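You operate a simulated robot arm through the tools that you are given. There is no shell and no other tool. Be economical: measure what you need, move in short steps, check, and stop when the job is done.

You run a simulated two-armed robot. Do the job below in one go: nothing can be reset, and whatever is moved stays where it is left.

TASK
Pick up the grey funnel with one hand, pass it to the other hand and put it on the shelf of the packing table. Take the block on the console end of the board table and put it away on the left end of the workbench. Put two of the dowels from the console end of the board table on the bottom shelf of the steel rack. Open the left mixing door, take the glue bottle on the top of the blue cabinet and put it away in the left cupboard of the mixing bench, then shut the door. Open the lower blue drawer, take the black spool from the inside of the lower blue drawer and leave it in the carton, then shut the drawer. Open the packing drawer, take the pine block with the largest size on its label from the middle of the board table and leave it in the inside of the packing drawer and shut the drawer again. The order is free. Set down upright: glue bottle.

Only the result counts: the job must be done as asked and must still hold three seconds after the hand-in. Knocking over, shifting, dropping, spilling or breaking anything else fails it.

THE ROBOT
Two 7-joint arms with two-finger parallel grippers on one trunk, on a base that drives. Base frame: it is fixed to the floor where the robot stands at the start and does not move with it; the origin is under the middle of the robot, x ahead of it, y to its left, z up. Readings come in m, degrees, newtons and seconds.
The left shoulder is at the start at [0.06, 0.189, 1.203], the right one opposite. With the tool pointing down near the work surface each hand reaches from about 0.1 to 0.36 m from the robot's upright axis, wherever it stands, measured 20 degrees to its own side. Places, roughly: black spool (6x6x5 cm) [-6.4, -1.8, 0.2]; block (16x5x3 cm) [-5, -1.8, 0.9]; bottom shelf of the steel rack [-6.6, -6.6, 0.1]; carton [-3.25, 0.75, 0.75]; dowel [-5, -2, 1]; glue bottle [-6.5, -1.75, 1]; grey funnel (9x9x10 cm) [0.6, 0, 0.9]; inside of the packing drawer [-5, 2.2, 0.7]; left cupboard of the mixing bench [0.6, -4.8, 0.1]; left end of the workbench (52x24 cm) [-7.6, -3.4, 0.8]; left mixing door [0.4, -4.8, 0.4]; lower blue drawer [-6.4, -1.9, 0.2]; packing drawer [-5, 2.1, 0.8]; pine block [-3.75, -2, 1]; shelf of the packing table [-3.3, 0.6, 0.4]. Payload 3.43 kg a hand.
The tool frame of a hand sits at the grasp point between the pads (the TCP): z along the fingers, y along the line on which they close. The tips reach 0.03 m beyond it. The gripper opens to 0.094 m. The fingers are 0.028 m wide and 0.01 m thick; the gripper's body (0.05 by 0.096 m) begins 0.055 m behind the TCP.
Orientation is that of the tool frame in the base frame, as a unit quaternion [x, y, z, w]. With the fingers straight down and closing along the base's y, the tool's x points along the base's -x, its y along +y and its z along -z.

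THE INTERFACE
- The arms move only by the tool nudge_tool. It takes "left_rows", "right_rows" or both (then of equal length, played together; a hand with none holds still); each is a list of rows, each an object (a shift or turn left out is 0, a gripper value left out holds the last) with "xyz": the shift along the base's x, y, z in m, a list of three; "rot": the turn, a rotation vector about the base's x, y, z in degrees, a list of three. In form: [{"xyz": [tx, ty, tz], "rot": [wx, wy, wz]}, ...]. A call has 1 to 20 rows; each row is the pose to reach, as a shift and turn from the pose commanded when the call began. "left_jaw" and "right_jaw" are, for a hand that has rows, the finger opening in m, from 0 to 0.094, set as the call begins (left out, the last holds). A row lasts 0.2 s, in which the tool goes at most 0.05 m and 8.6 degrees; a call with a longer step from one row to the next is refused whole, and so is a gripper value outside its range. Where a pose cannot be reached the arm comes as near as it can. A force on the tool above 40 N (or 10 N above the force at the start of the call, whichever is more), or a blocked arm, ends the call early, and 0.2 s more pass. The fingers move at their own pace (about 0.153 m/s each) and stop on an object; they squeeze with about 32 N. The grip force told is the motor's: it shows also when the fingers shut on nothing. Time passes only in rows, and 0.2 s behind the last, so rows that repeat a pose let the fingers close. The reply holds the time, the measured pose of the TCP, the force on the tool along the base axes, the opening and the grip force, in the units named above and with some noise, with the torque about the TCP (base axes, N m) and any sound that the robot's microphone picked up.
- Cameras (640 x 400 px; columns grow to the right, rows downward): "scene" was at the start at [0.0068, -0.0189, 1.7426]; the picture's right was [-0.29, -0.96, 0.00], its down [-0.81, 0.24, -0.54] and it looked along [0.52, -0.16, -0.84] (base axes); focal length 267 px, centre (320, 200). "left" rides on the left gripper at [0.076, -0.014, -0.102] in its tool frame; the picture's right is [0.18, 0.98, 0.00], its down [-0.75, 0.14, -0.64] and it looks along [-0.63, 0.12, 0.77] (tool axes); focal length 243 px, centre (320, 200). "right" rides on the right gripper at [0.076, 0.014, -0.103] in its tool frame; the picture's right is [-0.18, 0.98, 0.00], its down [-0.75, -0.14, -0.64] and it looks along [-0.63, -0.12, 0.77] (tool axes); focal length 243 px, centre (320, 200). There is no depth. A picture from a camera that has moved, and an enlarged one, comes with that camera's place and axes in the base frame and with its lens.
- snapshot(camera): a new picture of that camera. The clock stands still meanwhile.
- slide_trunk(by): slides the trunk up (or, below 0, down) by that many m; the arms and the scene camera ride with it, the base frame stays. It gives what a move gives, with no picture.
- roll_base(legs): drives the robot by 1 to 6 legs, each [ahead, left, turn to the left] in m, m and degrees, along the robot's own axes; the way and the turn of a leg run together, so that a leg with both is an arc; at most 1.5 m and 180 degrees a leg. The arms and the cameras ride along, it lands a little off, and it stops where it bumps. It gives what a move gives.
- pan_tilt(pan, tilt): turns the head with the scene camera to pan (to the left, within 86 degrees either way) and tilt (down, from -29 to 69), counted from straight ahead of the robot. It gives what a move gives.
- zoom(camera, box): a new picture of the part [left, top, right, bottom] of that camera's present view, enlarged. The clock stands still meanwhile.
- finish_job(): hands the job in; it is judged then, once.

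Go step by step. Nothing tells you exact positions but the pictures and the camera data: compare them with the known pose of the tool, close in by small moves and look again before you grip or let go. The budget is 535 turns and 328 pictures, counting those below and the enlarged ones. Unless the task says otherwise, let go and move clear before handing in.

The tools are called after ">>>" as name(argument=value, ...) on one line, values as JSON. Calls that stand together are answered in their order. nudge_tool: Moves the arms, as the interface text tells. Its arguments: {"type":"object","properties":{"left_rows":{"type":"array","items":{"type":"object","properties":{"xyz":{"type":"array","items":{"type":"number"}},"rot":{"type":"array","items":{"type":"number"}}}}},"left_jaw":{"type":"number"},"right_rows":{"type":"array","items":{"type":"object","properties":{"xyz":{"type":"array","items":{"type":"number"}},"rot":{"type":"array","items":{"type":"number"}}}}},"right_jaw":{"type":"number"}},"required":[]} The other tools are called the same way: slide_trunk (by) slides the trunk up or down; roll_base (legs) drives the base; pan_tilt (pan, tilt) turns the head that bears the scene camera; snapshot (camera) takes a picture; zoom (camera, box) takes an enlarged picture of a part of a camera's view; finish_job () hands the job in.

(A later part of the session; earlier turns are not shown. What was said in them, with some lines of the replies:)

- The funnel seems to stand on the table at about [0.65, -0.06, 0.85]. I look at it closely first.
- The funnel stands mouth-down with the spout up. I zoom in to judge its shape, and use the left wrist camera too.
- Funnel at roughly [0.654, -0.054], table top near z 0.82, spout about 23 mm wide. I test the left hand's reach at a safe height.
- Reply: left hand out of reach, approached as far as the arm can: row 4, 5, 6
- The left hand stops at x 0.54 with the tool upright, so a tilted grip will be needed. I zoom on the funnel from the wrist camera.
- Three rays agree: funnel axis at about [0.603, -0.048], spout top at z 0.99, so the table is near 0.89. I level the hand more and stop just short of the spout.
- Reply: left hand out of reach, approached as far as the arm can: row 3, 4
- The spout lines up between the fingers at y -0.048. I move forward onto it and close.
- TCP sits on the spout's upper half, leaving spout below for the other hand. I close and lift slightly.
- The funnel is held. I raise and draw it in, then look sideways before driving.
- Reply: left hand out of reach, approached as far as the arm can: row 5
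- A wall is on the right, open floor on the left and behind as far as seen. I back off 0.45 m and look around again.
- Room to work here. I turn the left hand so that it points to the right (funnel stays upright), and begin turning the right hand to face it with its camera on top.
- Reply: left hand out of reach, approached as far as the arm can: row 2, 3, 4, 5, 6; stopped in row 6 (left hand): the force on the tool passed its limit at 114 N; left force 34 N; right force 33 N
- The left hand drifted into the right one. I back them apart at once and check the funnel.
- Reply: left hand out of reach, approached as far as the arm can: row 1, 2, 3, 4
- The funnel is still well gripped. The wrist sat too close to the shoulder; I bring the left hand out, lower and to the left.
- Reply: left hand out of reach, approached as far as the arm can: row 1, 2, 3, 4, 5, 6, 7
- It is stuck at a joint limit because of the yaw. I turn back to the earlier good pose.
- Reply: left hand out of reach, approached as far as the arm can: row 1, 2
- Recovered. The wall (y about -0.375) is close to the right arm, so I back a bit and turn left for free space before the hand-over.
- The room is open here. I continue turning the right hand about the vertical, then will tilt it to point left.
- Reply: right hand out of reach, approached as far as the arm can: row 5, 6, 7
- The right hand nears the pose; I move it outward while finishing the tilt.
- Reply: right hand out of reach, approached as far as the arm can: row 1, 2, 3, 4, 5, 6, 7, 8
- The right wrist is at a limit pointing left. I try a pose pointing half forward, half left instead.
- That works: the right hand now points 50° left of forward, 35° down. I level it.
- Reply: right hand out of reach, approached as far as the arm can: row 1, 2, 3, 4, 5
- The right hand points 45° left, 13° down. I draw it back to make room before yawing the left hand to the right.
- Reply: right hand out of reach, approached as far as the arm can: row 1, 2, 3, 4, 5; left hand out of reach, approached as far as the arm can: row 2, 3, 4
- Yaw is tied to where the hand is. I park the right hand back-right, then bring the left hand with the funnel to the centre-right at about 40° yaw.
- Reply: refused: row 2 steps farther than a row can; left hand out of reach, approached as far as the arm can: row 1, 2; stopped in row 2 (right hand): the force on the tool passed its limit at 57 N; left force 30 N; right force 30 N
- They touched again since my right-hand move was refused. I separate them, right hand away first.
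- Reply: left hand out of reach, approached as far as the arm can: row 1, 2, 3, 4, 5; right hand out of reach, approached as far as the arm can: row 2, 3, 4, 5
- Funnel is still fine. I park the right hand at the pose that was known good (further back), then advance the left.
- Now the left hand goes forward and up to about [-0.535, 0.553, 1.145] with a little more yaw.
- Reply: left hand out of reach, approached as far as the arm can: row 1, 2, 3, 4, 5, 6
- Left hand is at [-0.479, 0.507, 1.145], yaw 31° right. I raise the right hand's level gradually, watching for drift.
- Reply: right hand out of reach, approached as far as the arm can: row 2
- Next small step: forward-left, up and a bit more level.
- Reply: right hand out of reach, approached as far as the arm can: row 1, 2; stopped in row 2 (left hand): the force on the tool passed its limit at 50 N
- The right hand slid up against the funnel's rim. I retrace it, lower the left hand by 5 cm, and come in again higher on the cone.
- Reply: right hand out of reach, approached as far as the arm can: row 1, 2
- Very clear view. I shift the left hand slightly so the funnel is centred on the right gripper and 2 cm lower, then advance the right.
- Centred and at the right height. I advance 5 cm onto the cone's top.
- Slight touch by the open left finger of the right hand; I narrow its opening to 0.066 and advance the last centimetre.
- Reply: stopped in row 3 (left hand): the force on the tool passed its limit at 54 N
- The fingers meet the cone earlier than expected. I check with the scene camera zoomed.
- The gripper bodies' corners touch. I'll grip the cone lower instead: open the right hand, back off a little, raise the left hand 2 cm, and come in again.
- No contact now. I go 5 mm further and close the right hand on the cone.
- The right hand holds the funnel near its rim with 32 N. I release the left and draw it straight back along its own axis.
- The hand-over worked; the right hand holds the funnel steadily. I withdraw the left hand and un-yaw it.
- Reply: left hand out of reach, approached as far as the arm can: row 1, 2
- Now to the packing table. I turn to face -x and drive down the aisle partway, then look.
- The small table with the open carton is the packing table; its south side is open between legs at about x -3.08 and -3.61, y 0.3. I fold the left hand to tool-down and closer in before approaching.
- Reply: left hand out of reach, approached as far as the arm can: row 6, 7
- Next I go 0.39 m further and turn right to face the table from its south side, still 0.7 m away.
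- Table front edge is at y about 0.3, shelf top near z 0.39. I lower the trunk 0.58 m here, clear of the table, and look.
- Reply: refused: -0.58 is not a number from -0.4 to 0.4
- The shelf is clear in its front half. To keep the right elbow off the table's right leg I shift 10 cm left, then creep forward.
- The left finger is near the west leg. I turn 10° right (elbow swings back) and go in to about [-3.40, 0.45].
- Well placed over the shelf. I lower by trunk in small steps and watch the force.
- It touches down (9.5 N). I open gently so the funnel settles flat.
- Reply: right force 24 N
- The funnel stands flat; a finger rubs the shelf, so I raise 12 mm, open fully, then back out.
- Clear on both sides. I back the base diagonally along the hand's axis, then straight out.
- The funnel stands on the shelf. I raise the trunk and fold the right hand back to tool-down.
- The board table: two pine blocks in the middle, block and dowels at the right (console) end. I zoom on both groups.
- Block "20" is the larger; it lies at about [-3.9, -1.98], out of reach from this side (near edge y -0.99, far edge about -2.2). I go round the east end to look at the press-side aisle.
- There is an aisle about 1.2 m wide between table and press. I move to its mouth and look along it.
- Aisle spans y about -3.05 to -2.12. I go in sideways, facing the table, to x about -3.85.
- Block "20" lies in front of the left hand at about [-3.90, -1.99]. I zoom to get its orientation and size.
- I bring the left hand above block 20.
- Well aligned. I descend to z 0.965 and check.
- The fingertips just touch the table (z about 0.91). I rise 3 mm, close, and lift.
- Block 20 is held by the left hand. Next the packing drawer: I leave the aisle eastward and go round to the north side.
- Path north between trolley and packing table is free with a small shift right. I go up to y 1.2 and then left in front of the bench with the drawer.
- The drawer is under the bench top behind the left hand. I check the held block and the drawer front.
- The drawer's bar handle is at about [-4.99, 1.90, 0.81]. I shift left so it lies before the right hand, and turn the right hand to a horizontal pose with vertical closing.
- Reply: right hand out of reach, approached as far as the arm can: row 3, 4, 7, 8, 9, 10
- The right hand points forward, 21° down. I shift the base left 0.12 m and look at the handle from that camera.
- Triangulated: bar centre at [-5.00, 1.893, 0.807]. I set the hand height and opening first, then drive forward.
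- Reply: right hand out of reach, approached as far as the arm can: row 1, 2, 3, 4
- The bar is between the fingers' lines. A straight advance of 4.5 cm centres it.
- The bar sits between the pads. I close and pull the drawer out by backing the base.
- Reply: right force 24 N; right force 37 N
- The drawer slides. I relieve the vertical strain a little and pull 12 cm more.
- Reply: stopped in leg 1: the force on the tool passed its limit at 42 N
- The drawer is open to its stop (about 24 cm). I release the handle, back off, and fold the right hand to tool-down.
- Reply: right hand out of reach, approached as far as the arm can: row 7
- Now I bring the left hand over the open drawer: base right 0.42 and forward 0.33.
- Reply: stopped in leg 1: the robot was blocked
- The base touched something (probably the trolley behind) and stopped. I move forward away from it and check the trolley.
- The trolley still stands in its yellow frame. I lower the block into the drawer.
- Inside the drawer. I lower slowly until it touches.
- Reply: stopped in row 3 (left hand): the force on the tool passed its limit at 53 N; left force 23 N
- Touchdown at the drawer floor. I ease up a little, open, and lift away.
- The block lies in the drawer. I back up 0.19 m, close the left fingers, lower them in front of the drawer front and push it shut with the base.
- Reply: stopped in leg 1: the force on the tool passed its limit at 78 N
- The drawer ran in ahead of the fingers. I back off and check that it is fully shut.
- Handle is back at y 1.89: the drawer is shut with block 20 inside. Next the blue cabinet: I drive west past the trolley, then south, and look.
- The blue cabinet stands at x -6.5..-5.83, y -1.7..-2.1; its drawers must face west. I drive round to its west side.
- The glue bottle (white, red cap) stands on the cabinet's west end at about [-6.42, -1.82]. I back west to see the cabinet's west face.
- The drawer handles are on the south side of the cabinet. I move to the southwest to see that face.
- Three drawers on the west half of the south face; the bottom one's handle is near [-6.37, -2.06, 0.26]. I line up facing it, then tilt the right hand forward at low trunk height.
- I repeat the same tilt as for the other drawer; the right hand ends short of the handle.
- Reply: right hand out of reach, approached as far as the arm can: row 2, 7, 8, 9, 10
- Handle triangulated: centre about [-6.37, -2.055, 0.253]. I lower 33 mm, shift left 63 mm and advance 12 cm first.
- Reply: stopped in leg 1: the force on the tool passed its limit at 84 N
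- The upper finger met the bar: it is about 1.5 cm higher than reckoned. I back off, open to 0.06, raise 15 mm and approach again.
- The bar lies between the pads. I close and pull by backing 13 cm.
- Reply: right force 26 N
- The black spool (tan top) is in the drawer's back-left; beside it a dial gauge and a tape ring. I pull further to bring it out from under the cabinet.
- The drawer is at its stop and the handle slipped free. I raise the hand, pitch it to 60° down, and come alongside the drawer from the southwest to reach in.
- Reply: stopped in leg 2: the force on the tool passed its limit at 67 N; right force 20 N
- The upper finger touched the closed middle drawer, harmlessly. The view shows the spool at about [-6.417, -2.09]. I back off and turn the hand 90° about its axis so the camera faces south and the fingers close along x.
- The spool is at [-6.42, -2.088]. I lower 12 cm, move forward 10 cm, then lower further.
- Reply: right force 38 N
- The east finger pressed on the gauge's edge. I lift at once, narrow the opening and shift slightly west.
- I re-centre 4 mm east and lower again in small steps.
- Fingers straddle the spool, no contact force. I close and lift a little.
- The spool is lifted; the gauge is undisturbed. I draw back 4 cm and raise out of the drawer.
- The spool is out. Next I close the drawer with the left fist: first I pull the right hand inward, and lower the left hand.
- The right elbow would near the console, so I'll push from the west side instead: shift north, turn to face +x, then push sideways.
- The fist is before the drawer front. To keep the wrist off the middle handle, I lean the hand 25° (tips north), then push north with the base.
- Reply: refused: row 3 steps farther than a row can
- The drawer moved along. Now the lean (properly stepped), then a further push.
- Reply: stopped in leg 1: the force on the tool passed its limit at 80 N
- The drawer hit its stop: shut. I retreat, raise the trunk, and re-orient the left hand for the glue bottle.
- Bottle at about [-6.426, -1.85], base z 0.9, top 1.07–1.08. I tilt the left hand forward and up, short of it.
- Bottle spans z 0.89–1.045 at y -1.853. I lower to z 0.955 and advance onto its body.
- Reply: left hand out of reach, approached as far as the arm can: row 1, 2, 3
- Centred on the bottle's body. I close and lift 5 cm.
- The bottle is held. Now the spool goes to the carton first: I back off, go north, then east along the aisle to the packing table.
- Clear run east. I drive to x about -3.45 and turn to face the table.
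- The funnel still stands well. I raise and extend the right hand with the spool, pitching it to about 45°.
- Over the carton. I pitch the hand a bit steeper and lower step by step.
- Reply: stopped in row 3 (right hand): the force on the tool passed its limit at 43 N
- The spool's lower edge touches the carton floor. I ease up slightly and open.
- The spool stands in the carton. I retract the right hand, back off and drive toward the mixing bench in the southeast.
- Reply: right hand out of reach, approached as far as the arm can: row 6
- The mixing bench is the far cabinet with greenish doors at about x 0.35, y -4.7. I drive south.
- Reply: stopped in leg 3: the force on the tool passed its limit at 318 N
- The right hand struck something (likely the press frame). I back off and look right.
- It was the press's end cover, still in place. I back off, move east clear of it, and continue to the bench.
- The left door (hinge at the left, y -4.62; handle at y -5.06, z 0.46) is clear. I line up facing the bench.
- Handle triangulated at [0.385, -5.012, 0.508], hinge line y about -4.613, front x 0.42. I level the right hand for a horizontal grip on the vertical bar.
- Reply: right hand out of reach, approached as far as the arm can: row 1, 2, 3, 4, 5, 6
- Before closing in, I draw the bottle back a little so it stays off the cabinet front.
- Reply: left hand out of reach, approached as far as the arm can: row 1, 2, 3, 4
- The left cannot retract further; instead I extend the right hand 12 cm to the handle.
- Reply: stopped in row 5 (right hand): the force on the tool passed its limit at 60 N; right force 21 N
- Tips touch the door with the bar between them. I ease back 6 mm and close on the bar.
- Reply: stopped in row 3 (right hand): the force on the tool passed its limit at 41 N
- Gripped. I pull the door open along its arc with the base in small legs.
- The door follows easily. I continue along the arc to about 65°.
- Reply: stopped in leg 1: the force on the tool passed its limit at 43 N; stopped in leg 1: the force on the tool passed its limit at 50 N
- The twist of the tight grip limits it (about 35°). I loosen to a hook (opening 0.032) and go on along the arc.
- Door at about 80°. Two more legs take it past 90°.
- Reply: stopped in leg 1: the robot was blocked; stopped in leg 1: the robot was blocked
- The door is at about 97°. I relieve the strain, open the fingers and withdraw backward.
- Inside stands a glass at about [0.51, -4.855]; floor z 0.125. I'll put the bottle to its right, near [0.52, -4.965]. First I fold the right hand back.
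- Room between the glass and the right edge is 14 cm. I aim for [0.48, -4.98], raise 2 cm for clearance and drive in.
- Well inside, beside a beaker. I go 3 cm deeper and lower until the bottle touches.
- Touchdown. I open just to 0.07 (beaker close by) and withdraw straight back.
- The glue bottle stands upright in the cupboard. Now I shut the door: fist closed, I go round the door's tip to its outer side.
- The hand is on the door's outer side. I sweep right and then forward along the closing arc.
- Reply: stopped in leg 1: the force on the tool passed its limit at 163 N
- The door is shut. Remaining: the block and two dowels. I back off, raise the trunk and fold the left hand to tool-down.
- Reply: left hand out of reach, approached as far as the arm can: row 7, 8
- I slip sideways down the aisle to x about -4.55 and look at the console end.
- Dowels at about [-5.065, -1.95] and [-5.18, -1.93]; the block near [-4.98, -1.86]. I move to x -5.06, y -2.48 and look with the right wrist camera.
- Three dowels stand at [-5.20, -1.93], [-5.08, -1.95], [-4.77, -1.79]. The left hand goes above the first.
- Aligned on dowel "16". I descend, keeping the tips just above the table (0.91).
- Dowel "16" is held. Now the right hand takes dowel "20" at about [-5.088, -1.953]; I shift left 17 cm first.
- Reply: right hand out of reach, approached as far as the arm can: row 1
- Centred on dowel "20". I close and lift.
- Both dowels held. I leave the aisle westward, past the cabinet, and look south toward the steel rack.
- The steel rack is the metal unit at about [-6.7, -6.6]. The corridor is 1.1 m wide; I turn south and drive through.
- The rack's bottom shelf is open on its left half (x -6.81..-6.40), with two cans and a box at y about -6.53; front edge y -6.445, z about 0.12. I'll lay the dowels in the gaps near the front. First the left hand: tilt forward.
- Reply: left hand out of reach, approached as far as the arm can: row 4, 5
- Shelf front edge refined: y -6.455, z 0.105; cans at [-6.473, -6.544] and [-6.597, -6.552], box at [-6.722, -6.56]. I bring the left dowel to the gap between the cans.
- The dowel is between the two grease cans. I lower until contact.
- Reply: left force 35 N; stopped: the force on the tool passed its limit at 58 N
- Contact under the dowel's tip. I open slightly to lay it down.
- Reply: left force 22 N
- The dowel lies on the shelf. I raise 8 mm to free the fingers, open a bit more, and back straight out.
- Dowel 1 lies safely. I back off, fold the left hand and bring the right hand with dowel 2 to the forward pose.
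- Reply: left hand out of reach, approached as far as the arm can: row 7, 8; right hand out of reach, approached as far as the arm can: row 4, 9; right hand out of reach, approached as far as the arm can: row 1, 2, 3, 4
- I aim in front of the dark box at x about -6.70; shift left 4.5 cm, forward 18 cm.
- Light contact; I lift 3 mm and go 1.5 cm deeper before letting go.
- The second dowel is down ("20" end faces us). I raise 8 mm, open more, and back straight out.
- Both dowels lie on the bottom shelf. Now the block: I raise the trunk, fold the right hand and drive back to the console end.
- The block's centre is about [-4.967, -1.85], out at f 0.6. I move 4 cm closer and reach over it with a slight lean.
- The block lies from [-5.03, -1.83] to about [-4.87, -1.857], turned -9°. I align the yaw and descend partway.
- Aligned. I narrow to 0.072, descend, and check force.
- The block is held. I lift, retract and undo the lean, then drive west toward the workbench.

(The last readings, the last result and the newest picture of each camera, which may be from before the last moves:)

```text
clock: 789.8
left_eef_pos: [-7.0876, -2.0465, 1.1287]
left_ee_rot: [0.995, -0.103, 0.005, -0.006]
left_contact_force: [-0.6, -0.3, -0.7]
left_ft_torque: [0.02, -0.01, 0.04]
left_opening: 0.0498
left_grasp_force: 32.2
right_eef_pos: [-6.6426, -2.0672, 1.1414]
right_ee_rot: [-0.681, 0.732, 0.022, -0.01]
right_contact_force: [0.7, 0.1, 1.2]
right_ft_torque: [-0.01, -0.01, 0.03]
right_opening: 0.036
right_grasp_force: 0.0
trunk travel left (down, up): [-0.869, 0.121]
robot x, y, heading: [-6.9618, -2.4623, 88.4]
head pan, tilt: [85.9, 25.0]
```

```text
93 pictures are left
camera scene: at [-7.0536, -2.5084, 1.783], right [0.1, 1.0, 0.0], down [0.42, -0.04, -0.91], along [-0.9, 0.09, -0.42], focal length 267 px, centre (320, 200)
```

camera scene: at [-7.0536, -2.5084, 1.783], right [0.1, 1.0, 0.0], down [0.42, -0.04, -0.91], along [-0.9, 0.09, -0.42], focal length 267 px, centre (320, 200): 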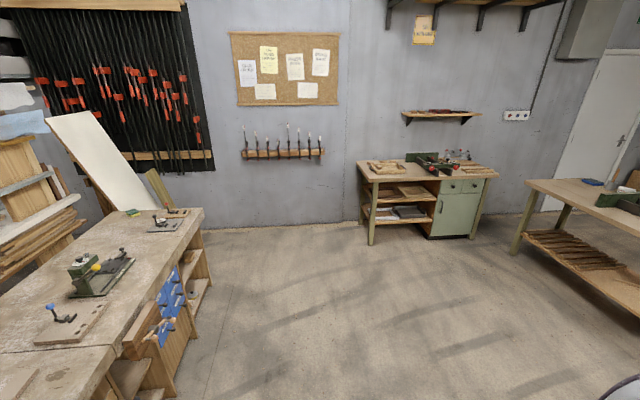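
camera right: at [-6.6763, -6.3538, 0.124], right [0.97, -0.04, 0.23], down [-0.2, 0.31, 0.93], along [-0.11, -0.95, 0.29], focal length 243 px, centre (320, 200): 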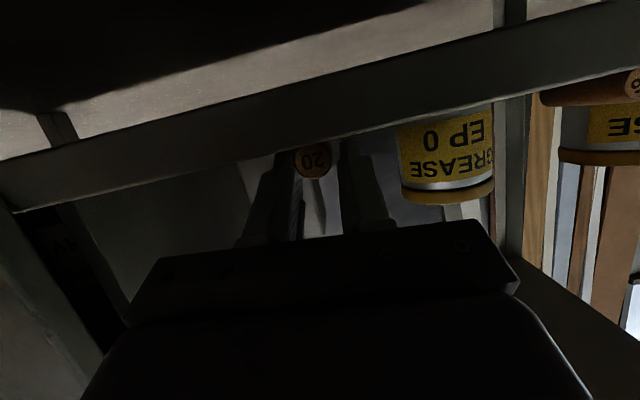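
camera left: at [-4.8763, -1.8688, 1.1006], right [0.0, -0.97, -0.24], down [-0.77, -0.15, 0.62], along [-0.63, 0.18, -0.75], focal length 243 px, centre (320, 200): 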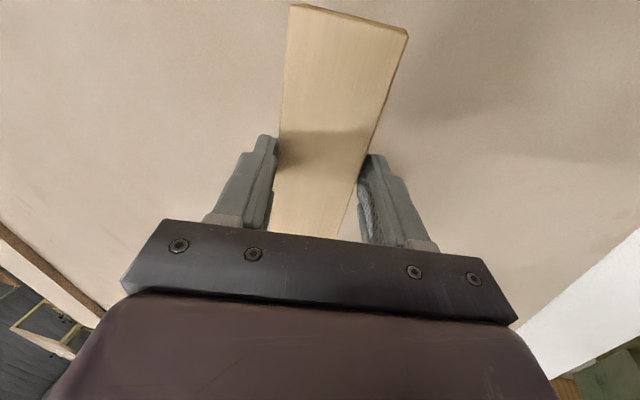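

The workbench's left (east) end is what I passed before. I move west and turn to face it.

>>> roll_base(legs=[[0, 0.62, 0], [0, 0, 179]])

>>> pan_tilt(pan=0, tilt=40)

>>> snapshot(camera="scene")

```text
clock: 800.8
left_eef_pos: [-7.4634, -2.8512, 1.1285]
left_ee_rot: [0.093, 0.996, -0.005, -0.005]
left_contact_force: [0.1, -0.1, -2.0]
left_ft_torque: [-0.02, 0.03, 0.0]
left_opening: 0.0496
left_grasp_force: 32.4
right_eef_pos: [-7.9102, -2.8387, 1.1411]
right_ee_rot: [0.726, 0.688, 0.01, 0.022]
right_contact_force: [-1.3, 0.9, 0.0]
right_ft_torque: [-0.02, 0.03, 0.0]
right_opening: 0.0361
right_grasp_force: 0.0
trunk travel left (down, up): [-0.869, 0.121]
robot x, y, heading: [-7.6014, -2.4431, -90.5]
head pan, tilt: [85.9, 25.0]
```

```text
clock: 802.4
left_eef_pos: [-7.4652, -2.8507, 1.129]
left_ee_rot: [0.093, 0.996, -0.006, -0.006]
left_contact_force: [0.8, 0.3, -0.1]
left_ft_torque: [0.0, -0.02, 0.02]
left_opening: 0.0496
left_grasp_force: 32.3
right_eef_pos: [-7.911, -2.8388, 1.1419]
right_ee_rot: [0.726, 0.687, 0.01, 0.022]
right_contact_force: [-0.1, -0.7, -0.7]
right_ft_torque: [0.01, -0.06, 0.02]
right_opening: 0.0362
right_grasp_force: 0.0
trunk travel left (down, up): [-0.869, 0.121]
robot x, y, heading: [-7.598, -2.4459, -90.4]
head pan, tilt: [0.0, 40.0]
```

```text
92 pictures are left
camera scene: at [-7.5996, -2.4651, 1.7597], right [-1.0, 0.01, 0.0], down [0.0, 0.64, -0.77], along [-0.01, -0.77, -0.64], focal length 267 px, centre (320, 200)
```

scene: 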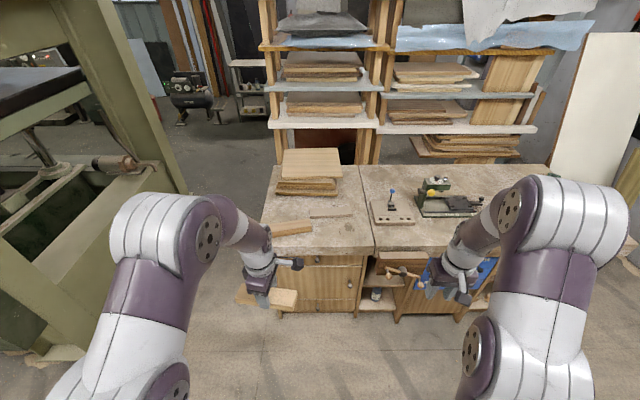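

>>> zoom(camera="scene", box=[220, 140, 420, 320])

```text
2.22 times, centred on (320, 230) of scene
camera zoom: at [-7.5996, -2.4651, 1.7597], right [-1.0, 0.01, 0.0], down [0.0, 0.64, -0.77], along [-0.01, -0.77, -0.64], focal length 593 px, centre (320, 133)
```

zoom: 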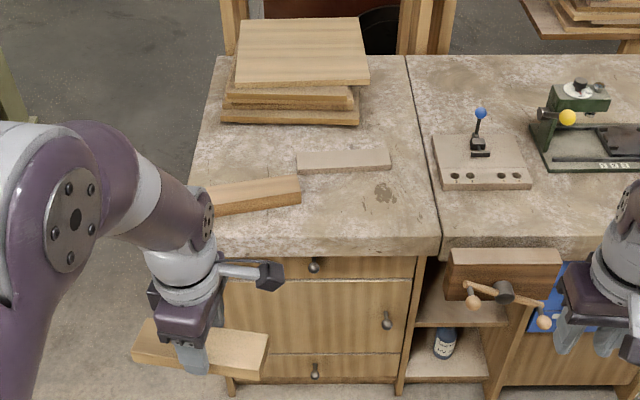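

The bench's left section (x -7.85..-7.34) has free space front right. I'll set the block at about [-7.70, -3.36], along x. I shift, align its yaw and advance.

>>> roll_base(legs=[[0, -0.235, 0.4], [0.33, 0, 0]])

>>> nudge_tool(left_rows=[{"xyz": [0, -0.03, 0], "rot": [0, 0, 5.5]}, {"xyz": [0, -0.06, 0], "rot": [0, 0, 10.7]}, {"xyz": [0, -0.1, 0], "rot": [0, 0, 10.7]}, {"xyz": [0, -0.1, 0], "rot": [0, 0, 10.7]}])

>>> snapshot(camera="left")

>>> snapshot(camera="scene")

```text
clock: 805.9
left_eef_pos: [-7.6968, -3.1779, 1.128]
left_ee_rot: [0.091, 0.996, -0.007, -0.005]
left_contact_force: [0.1, 0.2, -0.7]
left_ft_torque: [0.0, 0.01, 0.02]
left_opening: 0.0494
left_grasp_force: 32.1
right_eef_pos: [-8.1419, -3.1676, 1.1413]
right_ee_rot: [0.724, 0.69, 0.01, 0.022]
right_contact_force: [-0.8, 0.8, 0.0]
right_ft_torque: [0.0, 0.04, 0.01]
right_opening: 0.036
right_grasp_force: 0.1
trunk travel left (down, up): [-0.869, 0.121]
robot x, y, heading: [-7.8315, -2.7692, -90.2]
head pan, tilt: [0.0, 40.0]
```

```text
clock: 806.9
left_eef_pos: [-7.6948, -3.2753, 1.1292]
left_ee_rot: [-0.003, 1.0, -0.006, -0.004]
left_contact_force: [0.2, 0.3, -1.6]
left_ft_torque: [0.01, 0.0, 0.0]
left_opening: 0.0497
left_grasp_force: 32.1
right_eef_pos: [-8.1416, -3.1679, 1.1414]
right_ee_rot: [0.724, 0.689, 0.01, 0.023]
right_contact_force: [-0.8, 0.9, -1.1]
right_ft_torque: [0.0, -0.01, -0.01]
right_opening: 0.0363
right_grasp_force: 0.1
trunk travel left (down, up): [-0.869, 0.121]
robot x, y, heading: [-7.8315, -2.7694, -90.2]
head pan, tilt: [0.0, 40.0]
```

```text
90 pictures are left
camera left: at [-7.7702, -3.2901, 1.2333], right [-0.19, 0.98, -0.01], down [0.76, 0.15, 0.63], along [0.62, 0.11, -0.77], focal length 243 px, centre (320, 200)
```

left: 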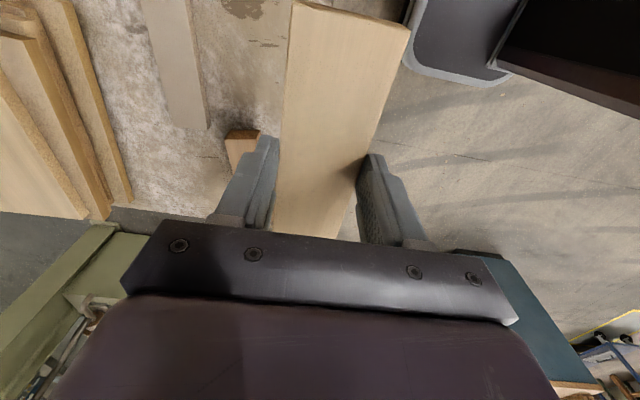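

```text
89 pictures are left
camera scene: at [-7.8333, -2.7924, 1.7597], right [-1.0, 0.0, 0.0], down [0.0, 0.64, -0.77], along [0.0, -0.77, -0.64], focal length 267 px, centre (320, 200)
```

scene: 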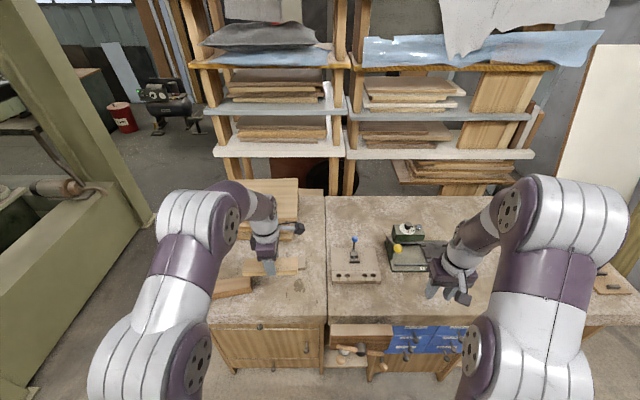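

>>> roll_base(legs=[[0.085, -0.005, 0]])

>>> nudge_tool(left_rows=[{"xyz": [0, 0, -0.04]}, {"xyz": [0, 0, -0.08]}, {"xyz": [0, 0, -0.12]}, {"xyz": [0, 0, -0.16]}, {"xyz": [0, 0, -0.2]}, {"xyz": [0, 0, -0.22]}])

>>> snapshot(camera="left")

>>> zoom(camera="scene", box=[180, 180, 360, 350])

```text
clock: 808.0
left_eef_pos: [-7.6998, -3.3603, 1.1311]
left_ee_rot: [-0.003, 1.0, -0.008, -0.005]
left_contact_force: [-0.5, 0.5, -0.5]
left_ft_torque: [-0.01, 0.03, 0.0]
left_opening: 0.0492
left_grasp_force: 31.9
right_eef_pos: [-8.1461, -3.2514, 1.1416]
right_ee_rot: [0.723, 0.69, 0.009, 0.023]
right_contact_force: [-0.7, -0.5, -0.7]
right_ft_torque: [0.0, -0.03, -0.01]
right_opening: 0.036
right_grasp_force: 0.0
trunk travel left (down, up): [-0.869, 0.121]
robot x, y, heading: [-7.8378, -2.851, -90.0]
head pan, tilt: [0.0, 40.0]
```

```text
clock: 809.4
left_eef_pos: [-7.6999, -3.3617, 0.908]
left_ee_rot: [-0.003, 1.0, -0.006, -0.004]
left_contact_force: [0.2, 0.3, -0.6]
left_ft_torque: [-0.01, 0.01, 0.03]
left_opening: 0.0495
left_grasp_force: 32.8
right_eef_pos: [-8.1477, -3.2552, 1.1415]
right_ee_rot: [0.723, 0.69, 0.01, 0.021]
right_contact_force: [0.6, -0.6, -0.3]
right_ft_torque: [0.03, -0.01, 0.04]
right_opening: 0.0361
right_grasp_force: 0.0
trunk travel left (down, up): [-0.869, 0.121]
robot x, y, heading: [-7.836, -2.851, -90.2]
head pan, tilt: [0.0, 40.0]
```

```text
88 pictures are left
camera left: at [-7.7749, -3.3754, 1.0115], right [-0.19, 0.98, -0.01], down [0.76, 0.15, 0.63], along [0.62, 0.11, -0.77], focal length 243 px, centre (320, 200)
```

left: 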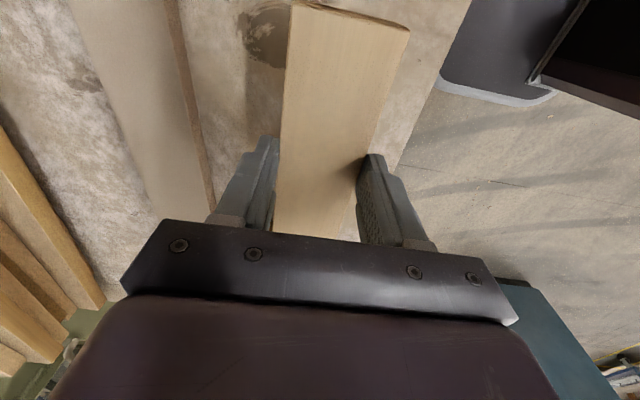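

```text
2.35 times, centred on (270, 265) of scene
camera zoom: at [-7.8385, -2.8788, 1.7597], right [-1.0, 0.0, 0.0], down [0.0, 0.64, -0.77], along [0.0, -0.77, -0.64], focal length 628 px, centre (438, 47)
```

zoom: 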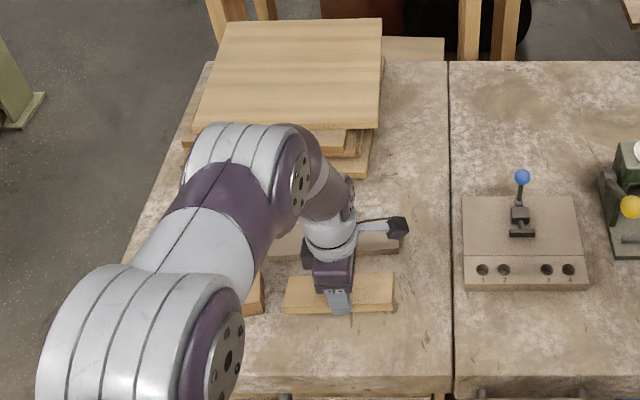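

>>> nudge_tool(left_rows=[{"xyz": [0, 0, -0.012]}, {"xyz": [0, 0, -0.024]}, {"xyz": [0, 0, -0.036]}, {"xyz": [0, 0, -0.048]}])

```text
clock: 810.4
left_eef_pos: [-7.6997, -3.3615, 0.8597]
left_ee_rot: [-0.004, 1.0, -0.006, -0.004]
left_contact_force: [0.3, 0.5, -1.3]
left_ft_torque: [-0.03, 0.02, -0.01]
left_opening: 0.0495
left_grasp_force: 32.6
right_eef_pos: [-8.1468, -3.2543, 1.1413]
right_ee_rot: [0.723, 0.69, 0.011, 0.021]
right_contact_force: [0.2, 0.4, 0.6]
right_ft_torque: [-0.01, 0.0, -0.01]
right_opening: 0.036
right_grasp_force: 0.1
trunk travel left (down, up): [-0.869, 0.121]
robot x, y, heading: [-7.8421, -2.8532, -89.9]
head pan, tilt: [0.0, 40.0]
```

>>> nudge_tool(left_rows=[{"xyz": [0, 0, -0.01]}, {"xyz": [0, 0, -0.02]}, {"xyz": [0, 0, -0.03]}])

```text
clock: 811.2
left_eef_pos: [-7.6999, -3.3619, 0.8349]
left_ee_rot: [-0.003, 1.0, -0.009, -0.005]
left_contact_force: [-1.4, -1.7, 25.4]
left_ft_torque: [0.51, 0.07, 0.02]
left_opening: 0.0502
left_grasp_force: 32.5
right_eef_pos: [-8.1483, -3.2524, 1.1424]
right_ee_rot: [0.723, 0.69, 0.01, 0.022]
right_contact_force: [0.1, 0.5, 0.6]
right_ft_torque: [0.03, 0.0, 0.02]
right_opening: 0.036
right_grasp_force: 0.0
trunk travel left (down, up): [-0.869, 0.121]
robot x, y, heading: [-7.8384, -2.8552, -90.1]
head pan, tilt: [0.0, 40.0]
```

Touchdown at z 0.835. I ease up 3 mm, open and rise.

>>> nudge_tool(left_rows=[{"xyz": [0, 0, 0.004]}])

>>> nudge_tool(left_jaw=0.075, left_rows=[{}, {}, {"xyz": [0, 0, 0.03]}, {"xyz": [0, 0, 0.07]}, {"xyz": [0, 0, 0.11]}, {"xyz": [0, 0, 0.15]}, {"xyz": [0, 0, 0.19]}, {"xyz": [0, 0, 0.23]}, {"xyz": [0, 0, 0.27]}])

>>> roll_base(legs=[[-0.35, 0, 0]])

>>> snapshot(camera="scene")

>>> zoom(camera="scene", box=[200, 130, 380, 280])

```text
clock: 811.6
left_eef_pos: [-7.6988, -3.3588, 0.8336]
left_ee_rot: [-0.004, 1.0, -0.004, -0.005]
left_contact_force: [-0.3, -1.0, -0.3]
left_ft_torque: [0.09, -0.01, 0.02]
left_opening: 0.0493
left_grasp_force: 32.2
right_eef_pos: [-8.1464, -3.254, 1.1403]
right_ee_rot: [0.723, 0.691, 0.01, 0.022]
right_contact_force: [-0.1, -1.0, 0.2]
right_ft_torque: [-0.05, -0.02, -0.01]
right_opening: 0.036
right_grasp_force: 0.0
trunk travel left (down, up): [-0.869, 0.121]
robot x, y, heading: [-7.8396, -2.8487, -90.2]
head pan, tilt: [0.0, 40.0]
```

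```text
clock: 813.6
left_eef_pos: [-7.699, -3.3586, 1.105]
left_ee_rot: [-0.004, 1.0, -0.007, -0.004]
left_contact_force: [0.1, 0.3, -1.0]
left_ft_torque: [-0.03, -0.04, 0.0]
left_opening: 0.0749
left_grasp_force: 0.1
right_eef_pos: [-8.1475, -3.2522, 1.1424]
right_ee_rot: [0.723, 0.69, 0.012, 0.022]
right_contact_force: [-0.3, -0.6, -0.4]
right_ft_torque: [0.0, -0.02, -0.02]
right_opening: 0.0362
right_grasp_force: 0.1
trunk travel left (down, up): [-0.869, 0.121]
robot x, y, heading: [-7.8346, -2.8547, -89.9]
head pan, tilt: [0.0, 40.0]
```

```text
clock: 815.9
left_eef_pos: [-7.6973, -3.0045, 1.1022]
left_ee_rot: [-0.006, 1.0, -0.005, -0.005]
left_contact_force: [-0.7, -0.1, 0.1]
left_ft_torque: [0.01, 0.0, -0.03]
left_opening: 0.0751
left_grasp_force: 0.1
right_eef_pos: [-8.1446, -2.9007, 1.1403]
right_ee_rot: [0.721, 0.692, 0.01, 0.023]
right_contact_force: [-0.2, -0.1, 0.1]
right_ft_torque: [-0.01, 0.04, 0.0]
right_opening: 0.036
right_grasp_force: 0.1
trunk travel left (down, up): [-0.869, 0.121]
robot x, y, heading: [-7.839, -2.4948, -89.9]
head pan, tilt: [0.0, 40.0]
```

```text
86 pictures are left
camera scene: at [-7.8389, -2.5236, 1.7596], right [-1.0, 0.0, 0.0], down [0.0, 0.64, -0.77], along [0.0, -0.77, -0.64], focal length 267 px, centre (320, 200)
```

scene: 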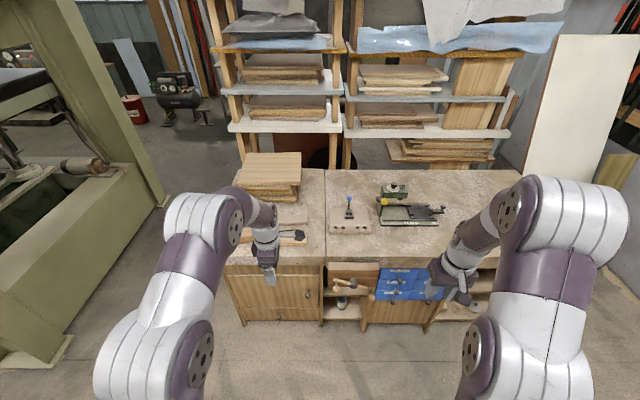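

```text
2.67 times, centred on (290, 205) of scene
camera zoom: at [-7.8389, -2.5236, 1.7596], right [-1.0, 0.0, 0.0], down [0.0, 0.64, -0.77], along [0.0, -0.77, -0.64], focal length 712 px, centre (400, 187)
```

zoom: 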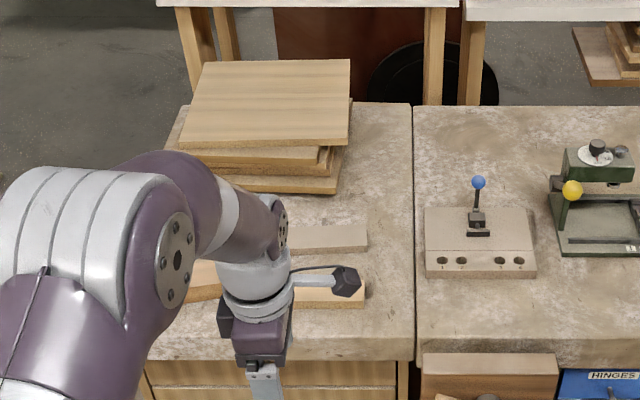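

The block lies at the workbench's left end. For assurance I go back to an earlier viewpoint and check the packing drawer from afar.

>>> roll_base(legs=[[0.0, 0.6, 0], [-1.5, 0, 0], [-0.5, 0, 0]])

>>> roll_base(legs=[[0, 0, 120]])

>>> pan_tilt(pan=12, tilt=22)

>>> snapshot(camera="scene")

```text
clock: 828.8
left_eef_pos: [-7.1103, -1.0215, 1.1038]
left_ee_rot: [-0.006, 1.0, -0.005, -0.005]
left_contact_force: [0.5, -0.1, 0.5]
left_ft_torque: [-0.03, 0.02, -0.03]
left_opening: 0.075
left_grasp_force: 0.1
right_eef_pos: [-7.5583, -0.9174, 1.1411]
right_ee_rot: [0.721, 0.693, 0.01, 0.021]
right_contact_force: [-0.2, 0.7, -0.1]
right_ft_torque: [0.03, -0.01, 0.02]
right_opening: 0.036
right_grasp_force: 0.0
trunk travel left (down, up): [-0.869, 0.121]
robot x, y, heading: [-7.2598, -0.5147, -89.7]
head pan, tilt: [0.0, 40.0]
```

```text
clock: 834.2
left_eef_pos: [-6.8919, -0.1347, 1.1027]
left_ee_rot: [0.873, -0.488, 0.007, -0.003]
left_contact_force: [0.0, 0.0, -0.3]
left_ft_torque: [-0.03, -0.04, 0.01]
left_opening: 0.0751
left_grasp_force: 0.0
right_eef_pos: [-6.7511, -0.5723, 1.142]
right_ee_rot: [-0.245, 0.969, 0.024, 0.003]
right_contact_force: [0.1, 0.3, 0.5]
right_ft_torque: [0.02, 0.03, -0.04]
right_opening: 0.0361
right_grasp_force: 0.0
trunk travel left (down, up): [-0.869, 0.121]
robot x, y, heading: [-7.2558, -0.5156, 31.1]
head pan, tilt: [0.0, 40.0]
```

```text
clock: 835.0
left_eef_pos: [-6.8915, -0.1338, 1.1024]
left_ee_rot: [0.872, -0.489, 0.007, -0.003]
left_contact_force: [0.3, -0.6, -0.6]
left_ft_torque: [0.03, -0.02, 0.01]
left_opening: 0.0751
left_grasp_force: 0.0
right_eef_pos: [-6.7522, -0.5728, 1.1415]
right_ee_rot: [-0.245, 0.969, 0.024, 0.003]
right_contact_force: [-0.4, 0.3, 0.3]
right_ft_torque: [-0.01, -0.01, 0.03]
right_opening: 0.036
right_grasp_force: 0.0
trunk travel left (down, up): [-0.869, 0.121]
robot x, y, heading: [-7.2542, -0.5153, 31.0]
head pan, tilt: [12.0, 22.0]
```

```text
84 pictures are left
camera scene: at [-7.2371, -0.4812, 1.7878], right [0.68, -0.73, 0.0], down [-0.27, -0.26, -0.93], along [0.68, 0.63, -0.38], focal length 267 px, centre (320, 200)
```

scene: 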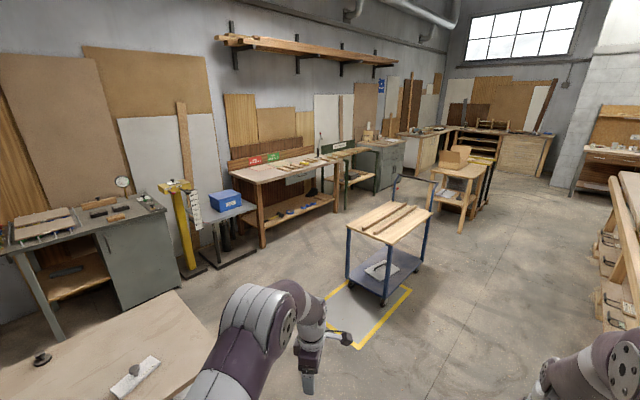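

>>> zoom(camera="scene", box=[250, 150, 350, 220])

>>> zoom(camera="scene", box=[320, 140, 500, 320])

```text
5.71 times, centred on (300, 185) of scene
camera zoom: at [-7.2371, -0.4812, 1.7878], right [0.68, -0.73, 0.0], down [-0.27, -0.26, -0.93], along [0.68, 0.63, -0.38], focal length 1525 px, centre (434, 286)
```

zoom: 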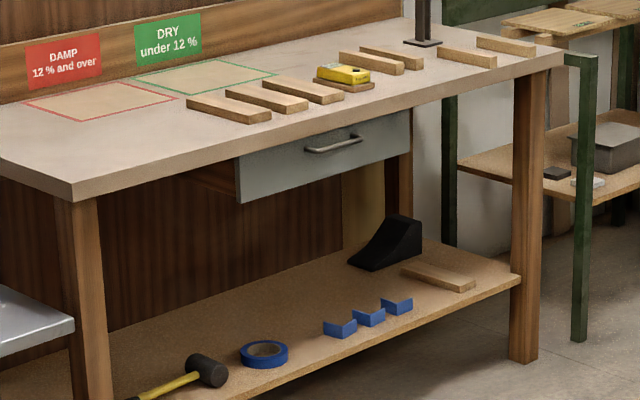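

```text
2.22 times, centred on (410, 230) of scene
camera zoom: at [-7.2371, -0.4812, 1.7878], right [0.68, -0.73, 0.0], down [-0.27, -0.26, -0.93], along [0.68, 0.63, -0.38], focal length 593 px, centre (120, 133)
```

zoom: 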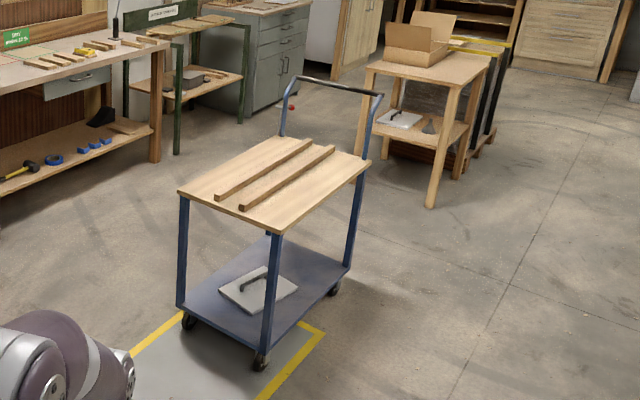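

The drawer is flush under the bench top, the trolley wheel is still at about [-4.80, 0.37] as at first, and both hands are empty and clear. Everything asked is in place, so I hand in.

>>> finish_job()

```text
The job is handed in.
```

I did all six tasks and handed the job in; the result isn't known yet.

- **Funnel:** passed from the left hand to the right, now on the packing table's shelf.
- **Block:** on the left end of the workbench.
- **Dowels:** "16" and "20" lie on the bottom shelf of the steel rack.
- **Glue bottle:** upright in the left mixing cupboard, with the door shut.
- **Black spool:** in the carton, with the lower blue drawer shut.
- **Pine block:** "20", the largest label, is in the packing drawer, which is shut.

I bumped fixed things a few times: the press's end cover once, hard, and what was probably the trolley once, lightly. A finger also pressed on the gauge in the blue drawer. In later pictures the cover, the gauge and the trolley looked in place.
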